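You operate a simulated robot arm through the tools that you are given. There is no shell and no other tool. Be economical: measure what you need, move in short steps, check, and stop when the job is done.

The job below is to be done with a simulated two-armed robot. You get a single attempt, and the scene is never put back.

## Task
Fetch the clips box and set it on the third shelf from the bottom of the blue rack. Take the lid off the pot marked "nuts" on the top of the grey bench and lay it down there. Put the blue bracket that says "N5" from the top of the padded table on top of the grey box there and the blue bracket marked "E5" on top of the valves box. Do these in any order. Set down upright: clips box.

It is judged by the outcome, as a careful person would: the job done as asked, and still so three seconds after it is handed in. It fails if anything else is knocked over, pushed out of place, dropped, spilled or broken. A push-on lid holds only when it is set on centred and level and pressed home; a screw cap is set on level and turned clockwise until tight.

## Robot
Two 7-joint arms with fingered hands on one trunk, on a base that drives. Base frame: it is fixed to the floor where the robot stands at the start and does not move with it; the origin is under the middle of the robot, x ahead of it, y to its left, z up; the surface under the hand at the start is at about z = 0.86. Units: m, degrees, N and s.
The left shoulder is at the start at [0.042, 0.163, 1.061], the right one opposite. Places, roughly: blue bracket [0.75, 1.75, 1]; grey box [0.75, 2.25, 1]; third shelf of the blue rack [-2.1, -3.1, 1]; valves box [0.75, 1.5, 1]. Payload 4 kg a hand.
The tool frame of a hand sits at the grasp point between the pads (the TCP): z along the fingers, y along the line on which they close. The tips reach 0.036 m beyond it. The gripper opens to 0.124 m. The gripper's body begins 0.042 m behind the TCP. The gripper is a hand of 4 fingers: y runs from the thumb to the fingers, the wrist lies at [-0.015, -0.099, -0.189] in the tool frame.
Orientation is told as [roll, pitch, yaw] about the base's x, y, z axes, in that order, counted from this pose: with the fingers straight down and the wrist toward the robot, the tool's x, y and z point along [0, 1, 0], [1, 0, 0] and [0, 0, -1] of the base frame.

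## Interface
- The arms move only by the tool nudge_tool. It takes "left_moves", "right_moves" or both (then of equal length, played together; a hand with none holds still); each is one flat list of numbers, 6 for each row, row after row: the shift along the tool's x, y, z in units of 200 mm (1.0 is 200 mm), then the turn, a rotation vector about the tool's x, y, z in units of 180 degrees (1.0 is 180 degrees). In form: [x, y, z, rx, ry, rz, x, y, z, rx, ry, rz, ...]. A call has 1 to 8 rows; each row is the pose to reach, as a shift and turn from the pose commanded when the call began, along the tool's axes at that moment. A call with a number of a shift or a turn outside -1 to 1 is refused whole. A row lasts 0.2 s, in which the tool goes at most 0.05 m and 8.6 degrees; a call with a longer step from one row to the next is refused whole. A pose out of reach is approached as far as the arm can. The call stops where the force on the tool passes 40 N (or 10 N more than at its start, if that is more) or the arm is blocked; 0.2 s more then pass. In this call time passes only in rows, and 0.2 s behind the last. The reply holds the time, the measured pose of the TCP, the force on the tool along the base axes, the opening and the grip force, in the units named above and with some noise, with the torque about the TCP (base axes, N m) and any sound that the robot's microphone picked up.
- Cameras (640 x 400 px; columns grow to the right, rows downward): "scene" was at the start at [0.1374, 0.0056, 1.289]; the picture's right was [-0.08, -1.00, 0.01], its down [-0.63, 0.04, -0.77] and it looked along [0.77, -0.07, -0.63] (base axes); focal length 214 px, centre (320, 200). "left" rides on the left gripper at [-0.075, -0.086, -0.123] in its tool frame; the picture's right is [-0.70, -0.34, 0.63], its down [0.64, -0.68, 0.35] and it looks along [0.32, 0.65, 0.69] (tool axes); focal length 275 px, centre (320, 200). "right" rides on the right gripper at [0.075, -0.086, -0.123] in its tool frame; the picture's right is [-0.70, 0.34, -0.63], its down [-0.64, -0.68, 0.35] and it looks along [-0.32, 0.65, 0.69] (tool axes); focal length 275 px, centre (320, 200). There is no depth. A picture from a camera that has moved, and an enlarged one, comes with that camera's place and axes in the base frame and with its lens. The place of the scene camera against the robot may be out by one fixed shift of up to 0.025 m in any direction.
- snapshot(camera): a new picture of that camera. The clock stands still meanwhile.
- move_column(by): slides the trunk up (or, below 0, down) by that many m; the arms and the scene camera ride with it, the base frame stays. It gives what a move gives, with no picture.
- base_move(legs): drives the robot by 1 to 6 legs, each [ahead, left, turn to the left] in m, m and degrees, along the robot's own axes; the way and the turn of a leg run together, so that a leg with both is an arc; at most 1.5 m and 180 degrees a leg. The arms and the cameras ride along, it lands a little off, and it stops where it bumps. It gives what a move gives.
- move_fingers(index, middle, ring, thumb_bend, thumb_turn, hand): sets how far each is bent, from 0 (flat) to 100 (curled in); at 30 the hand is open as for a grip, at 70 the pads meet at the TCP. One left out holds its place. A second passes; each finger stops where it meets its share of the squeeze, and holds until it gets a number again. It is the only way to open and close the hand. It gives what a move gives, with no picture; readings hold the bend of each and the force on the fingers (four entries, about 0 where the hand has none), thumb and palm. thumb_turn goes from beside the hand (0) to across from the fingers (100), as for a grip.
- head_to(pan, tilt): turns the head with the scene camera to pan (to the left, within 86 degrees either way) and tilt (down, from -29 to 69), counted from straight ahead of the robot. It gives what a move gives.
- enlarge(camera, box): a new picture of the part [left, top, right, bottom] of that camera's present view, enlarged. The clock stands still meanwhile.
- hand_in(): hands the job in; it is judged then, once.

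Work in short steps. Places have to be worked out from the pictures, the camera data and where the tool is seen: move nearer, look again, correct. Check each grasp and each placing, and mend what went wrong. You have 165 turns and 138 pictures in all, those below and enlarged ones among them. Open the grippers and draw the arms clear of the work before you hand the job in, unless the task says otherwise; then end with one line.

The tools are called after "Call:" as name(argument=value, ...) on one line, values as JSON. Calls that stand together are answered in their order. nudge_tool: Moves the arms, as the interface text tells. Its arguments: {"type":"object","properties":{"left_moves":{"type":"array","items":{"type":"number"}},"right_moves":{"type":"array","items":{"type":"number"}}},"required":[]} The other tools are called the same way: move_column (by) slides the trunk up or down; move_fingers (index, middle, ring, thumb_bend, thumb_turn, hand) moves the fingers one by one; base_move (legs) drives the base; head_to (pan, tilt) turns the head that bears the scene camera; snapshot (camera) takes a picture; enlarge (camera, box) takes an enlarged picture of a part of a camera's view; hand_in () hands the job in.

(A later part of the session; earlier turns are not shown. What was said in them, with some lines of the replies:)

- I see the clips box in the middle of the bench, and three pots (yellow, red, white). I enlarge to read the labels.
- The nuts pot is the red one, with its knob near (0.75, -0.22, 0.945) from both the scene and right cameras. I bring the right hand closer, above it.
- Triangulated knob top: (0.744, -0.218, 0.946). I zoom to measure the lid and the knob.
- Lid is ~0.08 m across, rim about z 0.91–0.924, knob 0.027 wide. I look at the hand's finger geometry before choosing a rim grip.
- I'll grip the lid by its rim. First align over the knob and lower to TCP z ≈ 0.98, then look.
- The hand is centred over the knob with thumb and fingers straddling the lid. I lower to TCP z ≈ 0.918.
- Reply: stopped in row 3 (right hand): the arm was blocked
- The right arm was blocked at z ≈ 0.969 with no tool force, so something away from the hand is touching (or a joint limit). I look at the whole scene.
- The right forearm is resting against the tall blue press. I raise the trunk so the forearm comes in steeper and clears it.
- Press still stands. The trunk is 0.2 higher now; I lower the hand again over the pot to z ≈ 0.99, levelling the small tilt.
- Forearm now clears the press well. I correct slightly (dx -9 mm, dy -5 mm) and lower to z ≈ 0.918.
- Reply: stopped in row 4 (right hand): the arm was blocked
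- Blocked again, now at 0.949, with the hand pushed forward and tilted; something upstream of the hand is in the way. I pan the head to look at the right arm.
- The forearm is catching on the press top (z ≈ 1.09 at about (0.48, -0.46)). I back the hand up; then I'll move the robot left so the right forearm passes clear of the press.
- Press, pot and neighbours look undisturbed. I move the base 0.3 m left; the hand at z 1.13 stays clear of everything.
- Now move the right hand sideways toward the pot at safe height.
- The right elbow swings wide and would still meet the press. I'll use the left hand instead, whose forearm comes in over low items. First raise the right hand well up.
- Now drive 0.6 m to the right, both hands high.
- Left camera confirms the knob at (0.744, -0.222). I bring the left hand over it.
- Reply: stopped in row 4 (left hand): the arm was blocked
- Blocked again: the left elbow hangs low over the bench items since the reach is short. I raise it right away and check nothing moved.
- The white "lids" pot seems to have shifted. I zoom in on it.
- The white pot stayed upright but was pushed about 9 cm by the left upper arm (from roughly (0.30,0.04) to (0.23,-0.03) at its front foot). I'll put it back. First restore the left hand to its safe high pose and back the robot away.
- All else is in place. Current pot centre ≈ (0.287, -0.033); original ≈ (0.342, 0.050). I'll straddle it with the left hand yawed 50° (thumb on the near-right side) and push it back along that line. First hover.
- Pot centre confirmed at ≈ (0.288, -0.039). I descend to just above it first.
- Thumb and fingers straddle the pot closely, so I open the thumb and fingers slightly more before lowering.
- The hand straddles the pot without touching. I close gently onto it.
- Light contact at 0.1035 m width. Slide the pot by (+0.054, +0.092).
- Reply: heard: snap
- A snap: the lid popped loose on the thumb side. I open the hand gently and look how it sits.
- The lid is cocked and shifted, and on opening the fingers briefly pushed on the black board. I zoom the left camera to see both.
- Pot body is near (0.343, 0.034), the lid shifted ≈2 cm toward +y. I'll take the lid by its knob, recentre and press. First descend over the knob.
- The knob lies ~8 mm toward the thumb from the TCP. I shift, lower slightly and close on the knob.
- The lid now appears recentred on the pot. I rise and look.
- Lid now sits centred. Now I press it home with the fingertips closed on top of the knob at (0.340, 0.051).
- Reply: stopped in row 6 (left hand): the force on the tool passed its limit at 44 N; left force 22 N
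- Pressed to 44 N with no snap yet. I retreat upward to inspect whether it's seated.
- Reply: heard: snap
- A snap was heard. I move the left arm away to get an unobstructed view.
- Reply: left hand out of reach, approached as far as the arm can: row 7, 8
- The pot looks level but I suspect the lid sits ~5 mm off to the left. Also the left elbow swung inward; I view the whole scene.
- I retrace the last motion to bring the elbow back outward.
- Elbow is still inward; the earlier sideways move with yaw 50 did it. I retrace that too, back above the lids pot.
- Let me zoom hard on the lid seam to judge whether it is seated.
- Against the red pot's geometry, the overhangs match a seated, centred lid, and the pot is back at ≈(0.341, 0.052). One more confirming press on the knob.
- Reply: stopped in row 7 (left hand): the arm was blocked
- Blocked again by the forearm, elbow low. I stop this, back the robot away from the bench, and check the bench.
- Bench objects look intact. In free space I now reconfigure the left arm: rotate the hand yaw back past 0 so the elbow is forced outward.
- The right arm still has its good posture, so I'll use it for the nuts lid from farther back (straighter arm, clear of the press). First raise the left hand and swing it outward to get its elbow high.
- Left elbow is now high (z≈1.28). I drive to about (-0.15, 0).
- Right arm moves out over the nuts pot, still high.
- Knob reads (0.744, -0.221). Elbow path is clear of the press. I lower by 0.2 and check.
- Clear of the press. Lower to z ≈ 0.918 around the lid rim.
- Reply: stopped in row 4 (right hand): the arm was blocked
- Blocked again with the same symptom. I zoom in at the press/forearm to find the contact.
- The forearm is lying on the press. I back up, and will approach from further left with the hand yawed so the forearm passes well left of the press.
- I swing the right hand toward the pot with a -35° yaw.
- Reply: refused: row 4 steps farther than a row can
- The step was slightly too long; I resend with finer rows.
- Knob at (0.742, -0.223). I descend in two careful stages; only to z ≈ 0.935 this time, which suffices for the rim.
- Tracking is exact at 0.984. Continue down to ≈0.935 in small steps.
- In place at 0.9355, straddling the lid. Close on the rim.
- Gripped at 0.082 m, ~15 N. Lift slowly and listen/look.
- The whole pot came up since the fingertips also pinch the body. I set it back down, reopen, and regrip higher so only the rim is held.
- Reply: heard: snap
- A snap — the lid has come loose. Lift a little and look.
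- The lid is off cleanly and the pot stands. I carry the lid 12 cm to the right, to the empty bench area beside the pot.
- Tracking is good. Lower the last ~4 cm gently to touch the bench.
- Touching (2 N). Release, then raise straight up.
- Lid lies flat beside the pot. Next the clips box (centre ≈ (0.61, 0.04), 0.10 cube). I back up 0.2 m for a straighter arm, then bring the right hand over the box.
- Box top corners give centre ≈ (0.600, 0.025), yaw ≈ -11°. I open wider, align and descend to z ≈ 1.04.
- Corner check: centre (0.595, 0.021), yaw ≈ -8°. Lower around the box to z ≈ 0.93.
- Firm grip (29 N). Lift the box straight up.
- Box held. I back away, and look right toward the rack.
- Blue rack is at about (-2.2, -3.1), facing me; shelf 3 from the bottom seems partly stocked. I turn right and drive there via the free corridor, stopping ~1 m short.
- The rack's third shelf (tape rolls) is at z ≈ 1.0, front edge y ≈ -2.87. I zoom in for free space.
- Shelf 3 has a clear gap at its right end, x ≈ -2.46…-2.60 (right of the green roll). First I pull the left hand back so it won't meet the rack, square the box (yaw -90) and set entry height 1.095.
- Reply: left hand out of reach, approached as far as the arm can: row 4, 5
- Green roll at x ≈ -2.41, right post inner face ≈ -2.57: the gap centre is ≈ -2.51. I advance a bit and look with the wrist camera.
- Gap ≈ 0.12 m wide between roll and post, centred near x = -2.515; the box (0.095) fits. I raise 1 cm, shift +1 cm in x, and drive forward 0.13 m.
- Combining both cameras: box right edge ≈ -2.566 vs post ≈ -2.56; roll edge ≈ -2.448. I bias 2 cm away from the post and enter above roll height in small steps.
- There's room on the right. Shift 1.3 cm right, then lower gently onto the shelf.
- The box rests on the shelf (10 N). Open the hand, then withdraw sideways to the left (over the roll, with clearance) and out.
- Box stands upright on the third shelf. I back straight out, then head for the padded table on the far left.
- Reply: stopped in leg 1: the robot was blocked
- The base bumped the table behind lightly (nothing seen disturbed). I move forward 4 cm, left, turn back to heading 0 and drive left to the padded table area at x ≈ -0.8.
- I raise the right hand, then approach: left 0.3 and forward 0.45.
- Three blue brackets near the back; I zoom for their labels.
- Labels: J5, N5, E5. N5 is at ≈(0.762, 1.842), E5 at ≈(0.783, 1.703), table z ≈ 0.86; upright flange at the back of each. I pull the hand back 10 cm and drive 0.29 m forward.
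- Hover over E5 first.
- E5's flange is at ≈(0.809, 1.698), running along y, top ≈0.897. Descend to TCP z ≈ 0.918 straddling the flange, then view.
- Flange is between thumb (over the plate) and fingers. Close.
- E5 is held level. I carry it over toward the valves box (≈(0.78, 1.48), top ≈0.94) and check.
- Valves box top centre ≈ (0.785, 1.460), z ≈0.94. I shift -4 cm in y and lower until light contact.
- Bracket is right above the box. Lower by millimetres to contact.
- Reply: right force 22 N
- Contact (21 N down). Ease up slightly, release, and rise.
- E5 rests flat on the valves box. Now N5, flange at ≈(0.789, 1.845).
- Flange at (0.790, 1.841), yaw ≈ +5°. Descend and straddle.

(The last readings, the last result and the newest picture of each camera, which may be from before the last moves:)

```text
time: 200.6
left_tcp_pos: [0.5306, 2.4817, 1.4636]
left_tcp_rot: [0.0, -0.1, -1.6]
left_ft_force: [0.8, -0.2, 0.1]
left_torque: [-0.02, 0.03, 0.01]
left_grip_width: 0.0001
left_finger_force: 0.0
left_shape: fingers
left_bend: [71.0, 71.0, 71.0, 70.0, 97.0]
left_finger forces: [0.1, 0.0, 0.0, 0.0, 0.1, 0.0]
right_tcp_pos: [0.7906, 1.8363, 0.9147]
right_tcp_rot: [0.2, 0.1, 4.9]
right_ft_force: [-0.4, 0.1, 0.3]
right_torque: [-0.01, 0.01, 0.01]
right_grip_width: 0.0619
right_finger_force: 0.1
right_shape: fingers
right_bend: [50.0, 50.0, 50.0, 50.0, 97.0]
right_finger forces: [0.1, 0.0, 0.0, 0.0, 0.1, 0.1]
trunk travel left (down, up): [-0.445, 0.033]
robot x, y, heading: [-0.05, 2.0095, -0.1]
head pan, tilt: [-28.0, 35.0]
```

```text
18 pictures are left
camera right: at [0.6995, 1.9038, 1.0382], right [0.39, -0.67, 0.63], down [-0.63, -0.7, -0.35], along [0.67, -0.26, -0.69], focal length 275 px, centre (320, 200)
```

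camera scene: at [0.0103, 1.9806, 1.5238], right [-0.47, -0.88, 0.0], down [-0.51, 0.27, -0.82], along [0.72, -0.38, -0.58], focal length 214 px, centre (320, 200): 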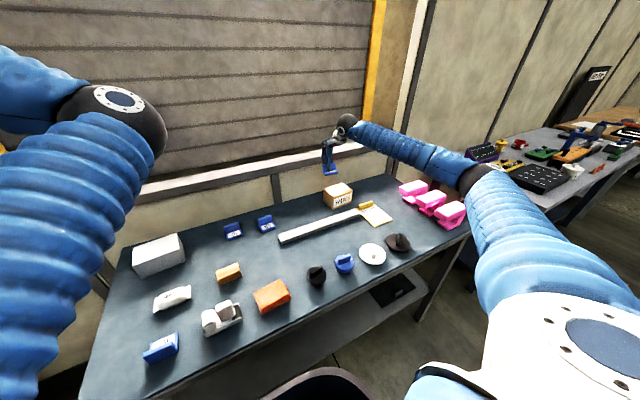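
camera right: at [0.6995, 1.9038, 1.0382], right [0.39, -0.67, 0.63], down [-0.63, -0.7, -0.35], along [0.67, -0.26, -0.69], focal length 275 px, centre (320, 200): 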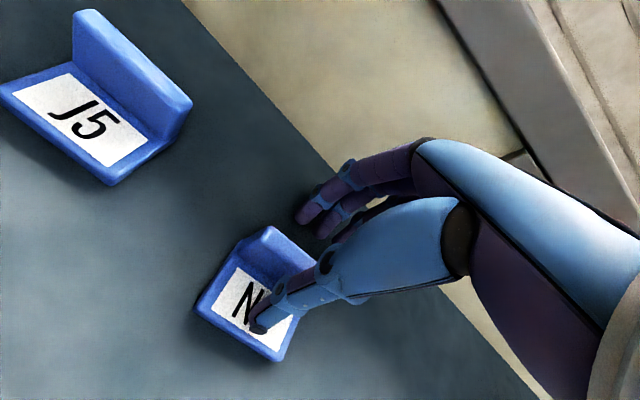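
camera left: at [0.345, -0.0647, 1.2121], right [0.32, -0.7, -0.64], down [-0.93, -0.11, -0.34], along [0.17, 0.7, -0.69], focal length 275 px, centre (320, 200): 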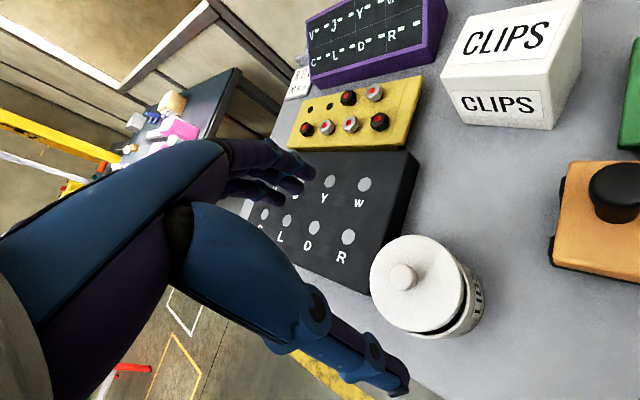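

Same geometry as for E5. Close and lift.

Call:
move_fingers(hand="right", index=72, middle=72, ring=72, thumb_bend=70)

Call:
nudge_tool(right_moves=[0, 0, -0.05, 0, 0, 0, 0, 0, -0.15, 0, 0, 0, 0, 0, -0.3, 0, 0, 0, 0, 0, -0.5, 0, 0, 0, 0, 0, -0.7, 0, 0, 0, 0, -0.1, -0.85, 0, 0, 0, 0, -0.2, -1.0, 0, 0, 0])

Call:
snapshot(camera="right")

```text
time: 201.6
left_tcp_pos: [0.5295, 2.4825, 1.4638]
left_tcp_rot: [0.0, -0.1, -1.5]
left_ft_force: [0.1, -0.3, 0.5]
left_torque: [-0.02, -0.03, 0.0]
left_grip_width: 0.0
left_finger_force: 0.0
left_shape: fingers
left_bend: [71.0, 71.0, 71.0, 70.0, 97.0]
left_finger forces: [0.1, 0.0, 0.0, 0.1, 0.1, 0.1]
right_tcp_pos: [0.7902, 1.8379, 0.9165]
right_tcp_rot: [0.2, 0.0, 4.8]
right_ft_force: [-1.0, 0.7, 3.5]
right_torque: [0.24, -0.03, 0.04]
right_grip_width: 0.0152
right_finger_force: 20.2
right_shape: fingers
right_bend: [66.0, 68.0, 71.0, 67.0, 96.0]
right_finger forces: [7.4, 4.3, 3.0, 0.1, 25.6, 0.1]
trunk travel left (down, up): [-0.445, 0.033]
robot x, y, heading: [-0.0497, 2.0062, -0.0]
head pan, tilt: [-28.0, 35.0]
```

```text
time: 203.2
left_tcp_pos: [0.5284, 2.4829, 1.4651]
left_tcp_rot: [0.0, -0.1, -1.5]
left_ft_force: [-1.2, -0.5, 0.6]
left_torque: [0.0, 0.0, -0.04]
left_grip_width: 0.0
left_finger_force: 0.1
left_shape: fingers
left_bend: [71.0, 71.0, 71.0, 70.0, 97.0]
left_finger forces: [0.0, 0.0, 0.0, 0.1, 0.1, 0.0]
right_tcp_pos: [0.7498, 1.8336, 1.1164]
right_tcp_rot: [0.3, 0.1, 4.9]
right_ft_force: [1.1, -1.0, -0.7]
right_torque: [-0.05, -0.01, 0.02]
right_grip_width: 0.015
right_finger_force: 16.8
right_shape: fingers
right_bend: [66.0, 68.0, 71.0, 67.0, 95.0]
right_finger forces: [9.1, 4.0, 1.9, 0.0, 19.4, 0.1]
trunk travel left (down, up): [-0.445, 0.033]
robot x, y, heading: [-0.0458, 2.0099, -0.2]
head pan, tilt: [-28.0, 35.0]
```

```text
17 pictures are left
camera right: at [0.6584, 1.9002, 1.2399], right [0.39, -0.67, 0.63], down [-0.63, -0.7, -0.35], along [0.67, -0.26, -0.69], focal length 275 px, centre (320, 200)
```

right: 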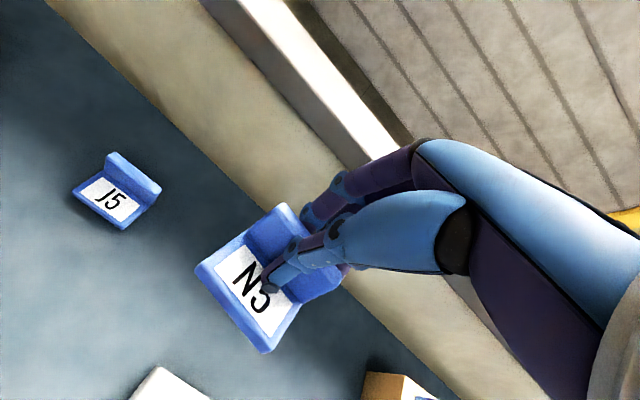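

N5 held. Grey box top ≈ (0.774, 2.258), z ≈ 0.925. I shift the base 0.3 m left, then move over the box and look.

Call:
base_move(legs=[[0, 0.3, 0]])

Call:
nudge_tool(right_moves=[0.15, 0.05, 0, 0, 0, 0.01, 0.3, 0.1, 0, 0, 0, 0.02, 0.45, 0.15, 0, 0, 0, 0.027])

Call:
snapshot(camera="right")

Call:
snapshot(camera="scene")

```text
time: 205.2
left_tcp_pos: [0.53, 2.7855, 1.4637]
left_tcp_rot: [0.1, -0.1, -1.5]
left_ft_force: [0.2, -0.1, 0.5]
left_torque: [0.01, 0.0, 0.01]
left_grip_width: 0.0
left_finger_force: 0.0
left_shape: fingers
left_bend: [71.0, 71.0, 71.0, 70.0, 97.0]
left_finger forces: [0.0, 0.1, 0.0, 0.0, 0.0, 0.0]
right_tcp_pos: [0.7505, 2.1359, 1.1162]
right_tcp_rot: [0.1, 0.0, 4.7]
right_ft_force: [0.6, 0.4, -1.6]
right_torque: [-0.04, -0.01, -0.01]
right_grip_width: 0.015
right_finger_force: 17.2
right_shape: fingers
right_bend: [66.0, 68.0, 71.0, 67.0, 95.0]
right_finger forces: [9.1, 4.0, 1.8, 0.0, 19.3, 0.1]
trunk travel left (down, up): [-0.445, 0.033]
robot x, y, heading: [-0.0514, 2.3127, -0.2]
head pan, tilt: [-28.0, 35.0]
```

```text
time: 206.0
left_tcp_pos: [0.5316, 2.786, 1.465]
left_tcp_rot: [-0.1, 0.1, -1.6]
left_ft_force: [-0.1, 0.3, 0.2]
left_torque: [0.0, 0.04, -0.02]
left_grip_width: 0.0
left_finger_force: 0.2
left_shape: fingers
left_bend: [71.0, 71.0, 71.0, 70.0, 97.0]
left_finger forces: [0.0, 0.0, 0.0, 0.0, 0.0, 0.0]
right_tcp_pos: [0.7743, 2.2269, 1.1148]
right_tcp_rot: [0.2, 0.0, -0.2]
right_ft_force: [0.2, -0.3, -1.1]
right_torque: [-0.05, -0.04, 0.01]
right_grip_width: 0.015
right_finger_force: 16.5
right_shape: fingers
right_bend: [66.0, 68.0, 71.0, 67.0, 95.0]
right_finger forces: [9.0, 3.9, 1.8, 0.1, 19.0, 0.1]
trunk travel left (down, up): [-0.445, 0.033]
robot x, y, heading: [-0.0507, 2.3122, -0.3]
head pan, tilt: [-28.0, 35.0]
```

```text
16 pictures are left
camera right: at [0.6885, 2.3026, 1.2386], right [0.33, -0.7, 0.63], down [-0.68, -0.64, -0.35], along [0.65, -0.32, -0.69], focal length 275 px, centre (320, 200)
```

right: 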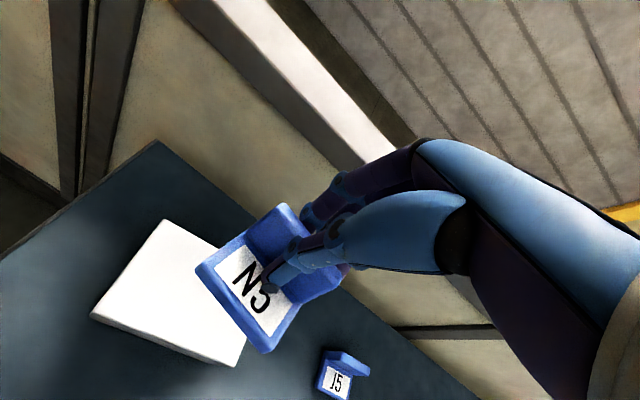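

```text
15 pictures are left
camera scene: at [0.0107, 2.2851, 1.5239], right [-0.47, -0.88, 0.0], down [-0.51, 0.27, -0.82], along [0.72, -0.39, -0.58], focal length 214 px, centre (320, 200)
```

scene: 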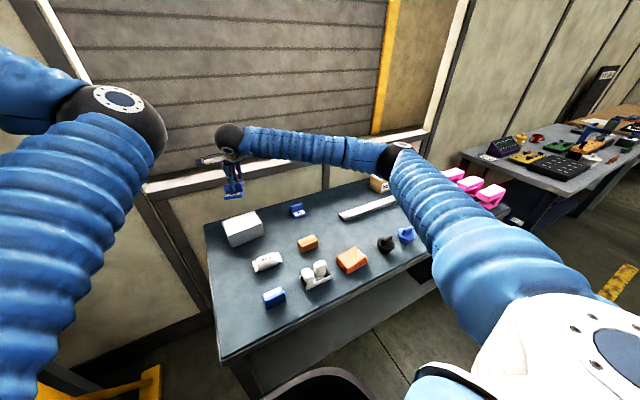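

Grey box top centre ≈ (0.774, 2.234). Shift so the bracket centre matches and lower to just above.

Call:
nudge_tool(right_moves=[0.035, 0.12, 0.0, 0, 0, 0, 0.035, 0.12, 0.2, 0, 0, 0, 0.035, 0.12, 0.4, 0, 0, 0, 0.035, 0.12, 0.52, 0, 0, 0, 0.035, 0.12, 0.6, 0, 0, 0])

Call:
enlarge(camera="scene", box=[180, 110, 320, 270])

```text
time: 207.2
left_tcp_pos: [0.5308, 2.7834, 1.4639]
left_tcp_rot: [0.0, -0.2, -1.5]
left_ft_force: [0.4, -1.2, -0.6]
left_torque: [0.01, 0.0, -0.02]
left_grip_width: 0.0002
left_finger_force: 0.3
left_shape: fingers
left_bend: [71.0, 71.0, 71.0, 70.0, 97.0]
left_finger forces: [0.0, 0.0, 0.0, 0.1, 0.0, 0.0]
right_tcp_pos: [0.796, 2.2368, 0.9948]
right_tcp_rot: [0.4, -0.1, -0.3]
right_ft_force: [-0.2, -0.7, -1.2]
right_torque: [-0.01, 0.0, 0.02]
right_grip_width: 0.0153
right_finger_force: 16.6
right_shape: fingers
right_bend: [66.0, 68.0, 71.0, 67.0, 95.0]
right_finger forces: [9.0, 4.0, 1.7, 0.0, 18.9, 0.0]
trunk travel left (down, up): [-0.445, 0.033]
robot x, y, heading: [-0.0511, 2.31, 0.1]
head pan, tilt: [-28.0, 35.0]
```

```text
2.50 times, centred on (250, 190) of scene
camera zoom: at [0.0105, 2.2834, 1.5238], right [-0.47, -0.88, 0.0], down [-0.51, 0.27, -0.82], along [0.72, -0.38, -0.58], focal length 536 px, centre (495, 225)
```

zoom: 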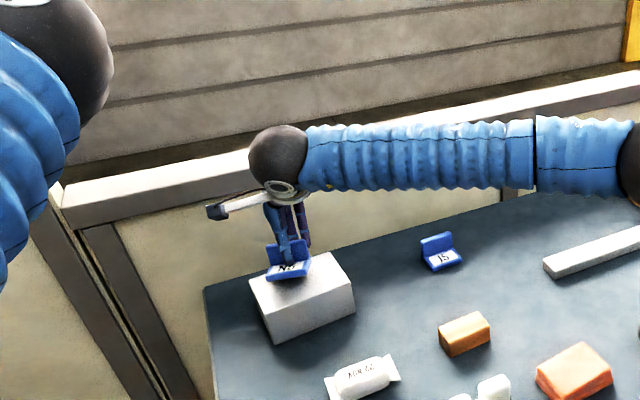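

Just above the box, slightly to the back; nudge 8 mm forward and lower to contact.

Call:
nudge_tool(right_moves=[0, -0.04, 0.02, 0, 0, 0, 0, -0.04, 0.04, 0, 0, 0, 0, -0.04, 0.055, 0, 0, 0, 0, -0.04, 0.065, 0, 0, 0])

```text
time: 208.2
left_tcp_pos: [0.5297, 2.7848, 1.4646]
left_tcp_rot: [0.0, -0.1, -1.6]
left_ft_force: [0.0, 0.5, 0.1]
left_torque: [0.0, 0.02, 0.01]
left_grip_width: 0.0001
left_finger_force: 0.1
left_shape: fingers
left_bend: [71.0, 71.0, 71.0, 70.0, 97.0]
left_finger forces: [0.0, 0.0, 0.1, 0.0, 0.0, 0.0]
right_tcp_pos: [0.789, 2.2355, 0.9852]
right_tcp_rot: [0.3, -0.2, -0.2]
right_ft_force: [-1.7, -1.9, 10.2]
right_torque: [0.28, -0.05, 0.0]
right_grip_width: 0.0151
right_finger_force: 22.9
right_shape: fingers
right_bend: [66.0, 68.0, 71.0, 67.0, 96.0]
right_finger forces: [8.2, 4.9, 2.6, 0.1, 30.0, 0.0]
trunk travel left (down, up): [-0.445, 0.033]
robot x, y, heading: [-0.0505, 2.3144, -0.1]
head pan, tilt: [-28.0, 35.0]
```

Contact (10 N). Release and rise, then check.

Call:
move_fingers(hand="right", index=50, middle=50, ring=50, thumb_bend=50)

Call:
nudge_tool(right_moves=[0, 0, -0.1, 0, 0, 0, 0, 0, -0.3, 0, 0, 0, 0, 0, -0.5, 0, 0, 0, 0, -0.1, -0.7, 0, 0, 0, 0, -0.2, -0.85, 0, 0, 0, -0.2, -0.3, -0.9, 0, 0, 0, -0.4, -0.4, -0.9, 0, 0, 0])

Call:
enlarge(camera="scene", box=[180, 110, 420, 270])

```text
time: 209.2
left_tcp_pos: [0.5299, 2.7858, 1.465]
left_tcp_rot: [0.0, -0.2, -1.4]
left_ft_force: [0.2, -0.5, 1.0]
left_torque: [0.0, 0.0, 0.01]
left_grip_width: 0.0
left_finger_force: 0.0
left_shape: fingers
left_bend: [71.0, 71.0, 71.0, 70.0, 97.0]
left_finger forces: [0.0, 0.0, 0.1, 0.1, 0.0, 0.0]
right_tcp_pos: [0.7878, 2.2357, 0.9829]
right_tcp_rot: [0.2, 0.0, -0.1]
right_ft_force: [-0.4, -0.2, 0.2]
right_torque: [0.0, 0.03, 0.0]
right_grip_width: 0.0617
right_finger_force: 0.1
right_shape: fingers
right_bend: [50.0, 50.0, 50.0, 50.0, 97.0]
right_finger forces: [0.0, 0.0, 0.1, 0.0, 0.0, 0.0]
trunk travel left (down, up): [-0.445, 0.033]
robot x, y, heading: [-0.0488, 2.3165, 0.3]
head pan, tilt: [-28.0, 35.0]
```

```text
time: 210.8
left_tcp_pos: [0.5291, 2.7841, 1.4655]
left_tcp_rot: [0.1, -0.1, -1.4]
left_ft_force: [0.9, -1.0, -0.1]
left_torque: [0.01, 0.0, 0.03]
left_grip_width: 0.0001
left_finger_force: 0.0
left_shape: fingers
left_bend: [71.0, 71.0, 71.0, 70.0, 97.0]
left_finger forces: [0.0, 0.1, 0.1, 0.1, 0.0, 0.0]
right_tcp_pos: [0.7065, 2.1546, 1.1631]
right_tcp_rot: [0.2, -0.1, 0.1]
right_ft_force: [0.9, 0.7, -0.2]
right_torque: [-0.01, 0.04, -0.02]
right_grip_width: 0.0617
right_finger_force: 0.1
right_shape: fingers
right_bend: [50.0, 50.0, 50.0, 50.0, 97.0]
right_finger forces: [0.1, 0.0, 0.0, 0.0, 0.0, 0.0]
trunk travel left (down, up): [-0.445, 0.033]
robot x, y, heading: [-0.0489, 2.311, -0.0]
head pan, tilt: [-28.0, 35.0]
```

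```text
2.50 times, centred on (300, 190) of scene
camera zoom: at [0.0091, 2.2824, 1.5239], right [-0.47, -0.88, 0.0], down [-0.51, 0.27, -0.82], along [0.72, -0.38, -0.58], focal length 536 px, centre (370, 225)
```

zoom: 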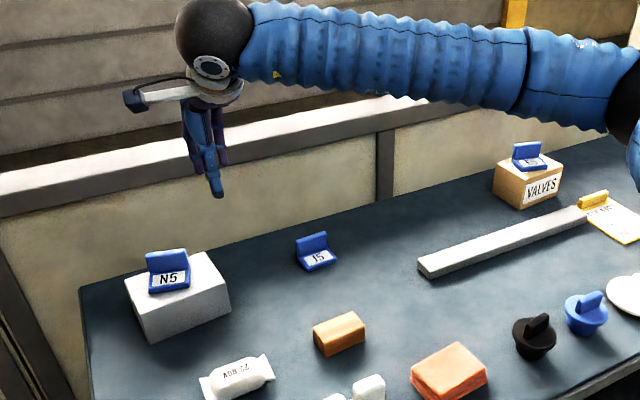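

Both brackets are in place. As a safeguard I return to the bench to verify the "lids" pot's lid is seated. I open the left hand and drive there.

Call:
move_fingers(hand="left", index=30, middle=30, ring=30, thumb_bend=30)

Call:
base_move(legs=[[-0.5, 0, 0], [0, -1.3, 0], [0, -0.66, 0]])

Call:
snapshot(camera="right")

Call:
snapshot(camera="scene")

```text
time: 211.8
left_tcp_pos: [0.5302, 2.7837, 1.4649]
left_tcp_rot: [0.0, -0.1, -1.5]
left_ft_force: [-0.3, -0.9, 0.0]
left_torque: [0.0, -0.01, -0.02]
left_grip_width: 0.123
left_finger_force: 0.1
left_shape: fingers
left_bend: [30.0, 30.0, 30.0, 30.0, 97.0]
left_finger forces: [0.1, 0.0, 0.1, 0.0, 0.0, 0.0]
right_tcp_pos: [0.7087, 2.1554, 1.1635]
right_tcp_rot: [0.2, -0.1, -0.2]
right_ft_force: [-0.3, -0.2, 0.2]
right_torque: [0.01, 0.03, -0.02]
right_grip_width: 0.0619
right_finger_force: 0.0
right_shape: fingers
right_bend: [50.0, 50.0, 50.0, 50.0, 97.0]
right_finger forces: [0.0, 0.1, 0.0, 0.1, 0.1, 0.0]
trunk travel left (down, up): [-0.445, 0.033]
robot x, y, heading: [-0.0523, 2.3155, 0.2]
head pan, tilt: [-28.0, 35.0]
```

```text
time: 224.2
left_tcp_pos: [0.0166, 0.8098, 1.465]
left_tcp_rot: [-0.1, -0.2, -2.6]
left_ft_force: [-0.7, 0.9, -0.2]
left_torque: [0.01, -0.01, -0.01]
left_grip_width: 0.123
left_finger_force: 0.0
left_shape: fingers
left_bend: [30.0, 30.0, 30.0, 30.0, 97.0]
left_finger forces: [0.0, 0.0, 0.0, 0.0, 0.0, 0.1]
right_tcp_pos: [0.1837, 0.1766, 1.1623]
right_tcp_rot: [0.3, 0.0, -1.1]
right_ft_force: [0.0, -0.5, -0.5]
right_torque: [0.0, -0.02, -0.03]
right_grip_width: 0.0617
right_finger_force: 0.0
right_shape: fingers
right_bend: [50.0, 50.0, 50.0, 50.0, 97.0]
right_finger forces: [0.1, 0.0, 0.1, 0.0, 0.1, 0.0]
trunk travel left (down, up): [-0.445, 0.033]
robot x, y, heading: [-0.5703, 0.3509, -1.2]
head pan, tilt: [-28.0, 35.0]
```

```text
12 pictures are left
camera right: at [0.0996, 0.2542, 1.2862], right [0.32, -0.71, 0.63], down [-0.7, -0.63, -0.35], along [0.64, -0.33, -0.69], focal length 275 px, centre (320, 200)
```

right: 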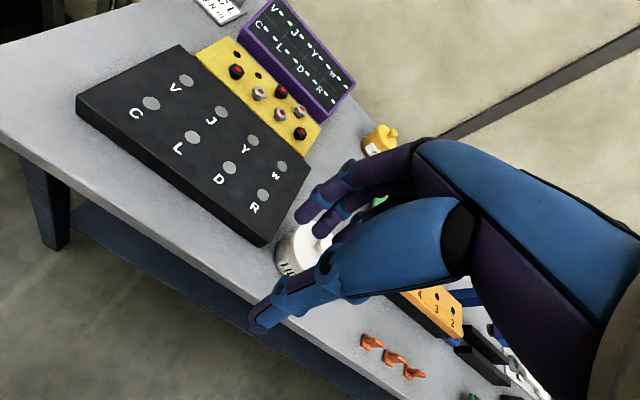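

```text
11 pictures are left
camera scene: at [-0.5126, 0.3187, 1.5239], right [-0.49, -0.87, 0.0], down [-0.5, 0.28, -0.82], along [0.71, -0.4, -0.58], focal length 214 px, centre (320, 200)
```

scene: 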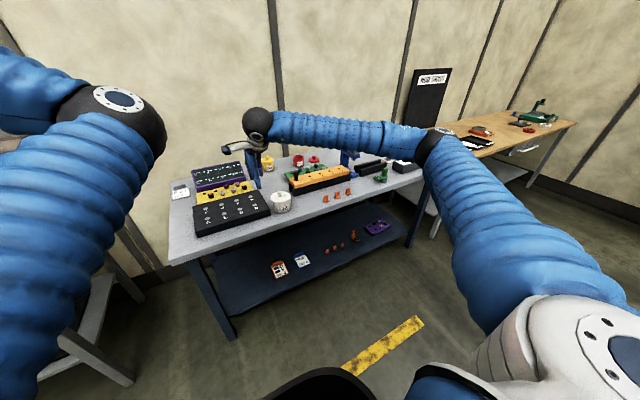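

The pot looks fine at a distance. I'll press its knob once more with the right hand, well clear of obstacles: move forward 0.1, hover over the knob, and zoom.

Call:
base_move(legs=[[0.1, 0, 1.2]])

Call:
move_fingers(hand="right", index=71, middle=71, ring=71, thumb_bend=71)

Call:
nudge_tool(right_moves=[-0.155, 0.07, 0.05, 0, 0, 0, -0.31, 0.14, 0.1, 0, 0, 0, -0.465, 0.21, 0.2, 0, 0, 0, -0.62, 0.285, 0.3, 0, 0, 0])

Call:
snapshot(camera="right")

```text
time: 225.3
left_tcp_pos: [0.1082, 0.8223, 1.4634]
left_tcp_rot: [0.0, 0.0, -1.5]
left_ft_force: [0.6, 0.0, -0.8]
left_torque: [0.0, 0.02, 0.02]
left_grip_width: 0.1229
left_finger_force: 0.1
left_shape: fingers
left_bend: [30.0, 30.0, 30.0, 30.0, 97.0]
left_finger forces: [0.1, 0.0, 0.1, 0.0, 0.0, 0.0]
right_tcp_pos: [0.2889, 0.1941, 1.1625]
right_tcp_rot: [0.3, 0.2, -0.1]
right_ft_force: [0.3, 0.5, -0.8]
right_torque: [-0.01, 0.02, 0.01]
right_grip_width: 0.0622
right_finger_force: 0.1
right_shape: fingers
right_bend: [50.0, 50.0, 50.0, 50.0, 97.0]
right_finger forces: [0.1, 0.0, 0.1, 0.0, 0.0, 0.0]
trunk travel left (down, up): [-0.445, 0.033]
robot x, y, heading: [-0.4711, 0.3472, 0.0]
head pan, tilt: [-28.0, 35.0]
```

```text
time: 226.3
left_tcp_pos: [0.1073, 0.8226, 1.4642]
left_tcp_rot: [0.0, -0.1, -1.5]
left_ft_force: [0.0, -0.3, 0.3]
left_torque: [-0.01, -0.02, 0.01]
left_grip_width: 0.1233
left_finger_force: 0.0
left_shape: fingers
left_bend: [30.0, 30.0, 30.0, 30.0, 97.0]
left_finger forces: [0.1, 0.0, 0.0, 0.0, 0.1, 0.0]
right_tcp_pos: [0.2879, 0.1935, 1.1638]
right_tcp_rot: [0.3, -0.1, 0.0]
right_ft_force: [-0.1, 0.4, 0.4]
right_torque: [0.01, -0.01, -0.01]
right_grip_width: 0.0001
right_finger_force: 0.0
right_shape: fingers
right_bend: [71.0, 71.0, 71.0, 71.0, 97.0]
right_finger forces: [0.1, 0.0, 0.0, 0.0, 0.1, 0.1]
trunk travel left (down, up): [-0.445, 0.033]
robot x, y, heading: [-0.4716, 0.3494, 0.1]
head pan, tilt: [-28.0, 35.0]
```

```text
time: 227.3
left_tcp_pos: [0.1073, 0.8208, 1.4651]
left_tcp_rot: [0.1, 0.0, -1.5]
left_ft_force: [0.3, 0.0, -0.6]
left_torque: [0.02, 0.02, 0.03]
left_grip_width: 0.1231
left_finger_force: 0.1
left_shape: fingers
left_bend: [30.0, 30.0, 30.0, 30.0, 97.0]
left_finger forces: [0.0, 0.0, 0.1, 0.1, 0.0, 0.0]
right_tcp_pos: [0.3464, 0.0704, 1.0997]
right_tcp_rot: [0.3, 0.1, 0.1]
right_ft_force: [0.2, -0.4, -0.5]
right_torque: [-0.02, 0.02, 0.01]
right_grip_width: 0.0003
right_finger_force: 0.2
right_shape: fingers
right_bend: [71.0, 71.0, 71.0, 70.0, 97.0]
right_finger forces: [0.0, 0.1, 0.0, 0.0, 0.0, 0.0]
trunk travel left (down, up): [-0.445, 0.033]
robot x, y, heading: [-0.4734, 0.3429, 0.2]
head pan, tilt: [-28.0, 35.0]
```

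```text
10 pictures are left
camera right: at [0.261, 0.1437, 1.2231], right [0.34, -0.7, 0.63], down [-0.68, -0.64, -0.35], along [0.65, -0.31, -0.69], focal length 275 px, centre (320, 200)
```

right: 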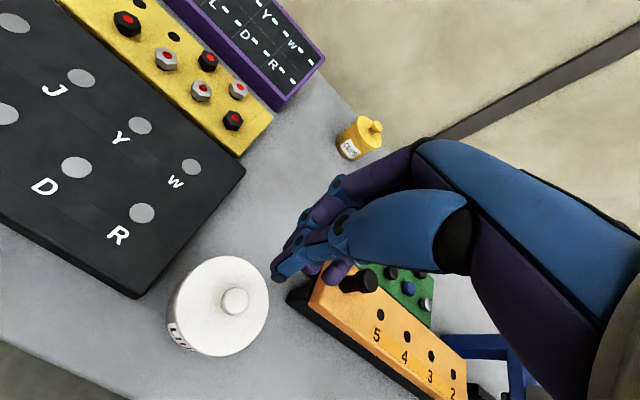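

Knob at (0.340, 0.0555); lid looks level and centred. Press gently straight down.

Call:
nudge_tool(right_moves=[-0.077, -0.032, 0.1, 0, 0, 0, -0.077, -0.032, 0.28, 0, 0, 0, -0.077, -0.032, 0.42, 0, 0, 0, -0.077, -0.032, 0.5, 0, 0, 0, -0.077, -0.032, 0.54, 0, 0, 0, -0.077, -0.032, 0.57, 0, 0, 0])

Call:
nudge_tool(right_moves=[0, 0, -0.1, 0, 0, 0, 0, 0, -0.3, 0, 0, 0, 0, 0, -0.5, 0, 0, 0, 0, -0.1, -0.7, 0, 0, 0, 0, -0.3, -0.8, 0, 0, 0, -0.2, -0.4, -0.9, 0, 0, 0])

Call:
enlarge(camera="scene", box=[170, 140, 350, 260])

```text
time: 228.7
left_tcp_pos: [0.1051, 0.8223, 1.4644]
left_tcp_rot: [-0.1, -0.1, -1.3]
left_ft_force: [0.0, -0.8, 0.3]
left_torque: [0.01, -0.05, -0.04]
left_grip_width: 0.1229
left_finger_force: 0.0
left_shape: fingers
left_bend: [30.0, 30.0, 30.0, 30.0, 97.0]
left_finger forces: [0.0, 0.0, 0.0, 0.1, 0.0, 0.0]
right_tcp_pos: [0.3375, 0.0561, 0.9911]
right_tcp_rot: [0.3, -0.3, 0.0]
right_ft_force: [0.4, -0.5, 17.8]
right_torque: [0.13, 0.05, 0.01]
right_grip_width: 0.0001
right_finger_force: 11.1
right_shape: fingers
right_bend: [71.0, 71.0, 71.0, 70.0, 98.0]
right_finger forces: [6.5, 0.0, 0.0, 0.0, 15.0, 0.0]
trunk travel left (down, up): [-0.445, 0.033]
robot x, y, heading: [-0.4714, 0.3464, 0.2]
head pan, tilt: [-28.0, 35.0]
```

```text
time: 230.1
left_tcp_pos: [0.1056, 0.8213, 1.4659]
left_tcp_rot: [0.1, 0.0, -1.3]
left_ft_force: [0.1, -0.5, -0.2]
left_torque: [0.04, -0.01, 0.01]
left_grip_width: 0.1231
left_finger_force: 0.1
left_shape: fingers
left_bend: [30.0, 30.0, 30.0, 30.0, 97.0]
left_finger forces: [0.1, 0.0, 0.0, 0.0, 0.0, 0.0]
right_tcp_pos: [0.2551, 0.0132, 1.1689]
right_tcp_rot: [0.3, 0.0, 0.1]
right_ft_force: [0.6, -0.3, 0.0]
right_torque: [-0.01, -0.03, -0.01]
right_grip_width: 0.0
right_finger_force: 0.1
right_shape: fingers
right_bend: [71.0, 71.0, 71.0, 70.0, 98.0]
right_finger forces: [0.1, 0.1, 0.0, 0.1, 0.1, 0.0]
trunk travel left (down, up): [-0.445, 0.033]
robot x, y, heading: [-0.4726, 0.3493, 0.4]
head pan, tilt: [-28.0, 35.0]
```

```text
3.33 times, centred on (260, 200) of scene
camera zoom: at [-0.4118, 0.3177, 1.5239], right [-0.47, -0.88, 0.0], down [-0.51, 0.27, -0.82], along [0.72, -0.38, -0.58], focal length 715 px, centre (520, 200)
```

zoom: 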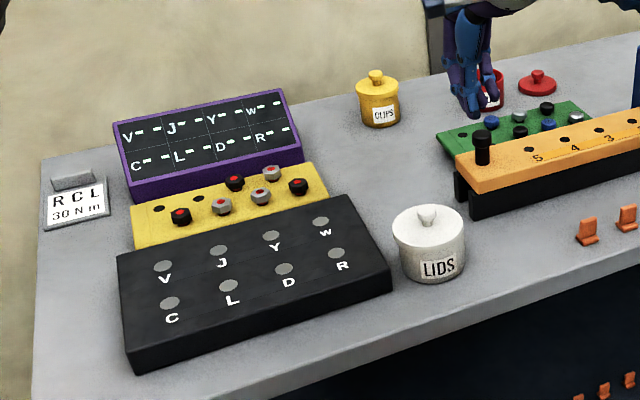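

The lid is firm (18 N, no movement), everything on the bench is in place. Open the right hand and draw back, then hand in.

Call:
move_fingers(hand="right", index=30, middle=30, ring=30, thumb_bend=30)

Call:
base_move(legs=[[-0.35, 0, 0]])

Call:
snapshot(camera="scene")

```text
time: 231.1
left_tcp_pos: [0.1078, 0.8219, 1.4661]
left_tcp_rot: [0.0, -0.1, -1.3]
left_ft_force: [-0.5, -0.2, -0.1]
left_torque: [0.0, 0.0, 0.01]
left_grip_width: 0.123
left_finger_force: 0.0
left_shape: fingers
left_bend: [30.0, 30.0, 30.0, 30.0, 97.0]
left_finger forces: [0.0, 0.0, 0.0, 0.0, 0.0, 0.0]
right_tcp_pos: [0.257, 0.0129, 1.1686]
right_tcp_rot: [0.3, 0.0, 0.0]
right_ft_force: [-0.2, 0.3, 0.5]
right_torque: [0.01, 0.01, -0.02]
right_grip_width: 0.1229
right_finger_force: 0.1
right_shape: fingers
right_bend: [30.0, 30.0, 30.0, 30.0, 98.0]
right_finger forces: [0.0, 0.1, 0.0, 0.0, 0.0, 0.0]
trunk travel left (down, up): [-0.445, 0.033]
robot x, y, heading: [-0.4712, 0.3467, 0.2]
head pan, tilt: [-28.0, 35.0]
```

```text
time: 233.4
left_tcp_pos: [-0.2426, 0.8214, 1.4644]
left_tcp_rot: [0.0, 0.0, -1.3]
left_ft_force: [-0.2, 0.3, -0.4]
left_torque: [-0.01, -0.01, -0.04]
left_grip_width: 0.1232
left_finger_force: 0.1
left_shape: fingers
left_bend: [30.0, 30.0, 30.0, 30.0, 97.0]
left_finger forces: [0.1, 0.0, 0.1, 0.0, 0.0, 0.1]
right_tcp_pos: [-0.0902, 0.014, 1.1681]
right_tcp_rot: [0.2, 0.0, 0.1]
right_ft_force: [0.6, -0.1, 0.5]
right_torque: [-0.04, 0.01, 0.04]
right_grip_width: 0.1231
right_finger_force: 0.0
right_shape: fingers
right_bend: [30.0, 30.0, 30.0, 30.0, 98.0]
right_finger forces: [0.1, 0.1, 0.1, 0.0, 0.1, 0.1]
trunk travel left (down, up): [-0.445, 0.033]
robot x, y, heading: [-0.8189, 0.3454, 0.1]
head pan, tilt: [-28.0, 35.0]
```

```text
8 pictures are left
camera scene: at [-0.7597, 0.3186, 1.5239], right [-0.47, -0.88, 0.0], down [-0.51, 0.27, -0.82], along [0.72, -0.38, -0.58], focal length 214 px, centre (320, 200)
```

scene: 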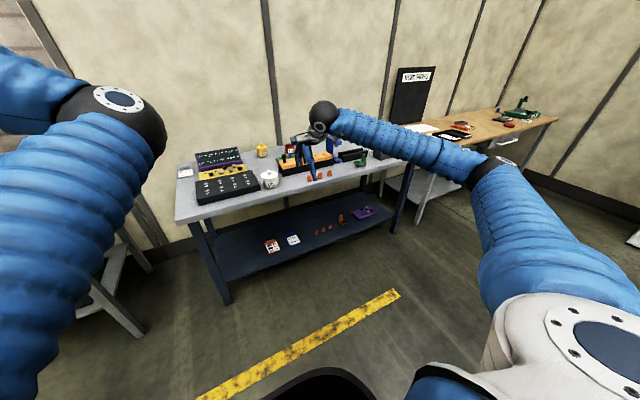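

Both hands are open and clear of the benches, and all four jobs are done. I hand it in.

Call:
hand_in()

```text
The job is handed in.
```

All four parts are done and handed in: the clips box is upright on the blue rack's third shelf, the nuts lid is lying on the grey bench, N5 is on the grey box and E5 is on the valves box. On the way my arm knocked the "lids" pot about 9 cm and popped its lid. I moved the pot back to within about 1 cm and pressed the lid back on. I also bumped the grey table near the rack while backing up and did not check it afterwards.
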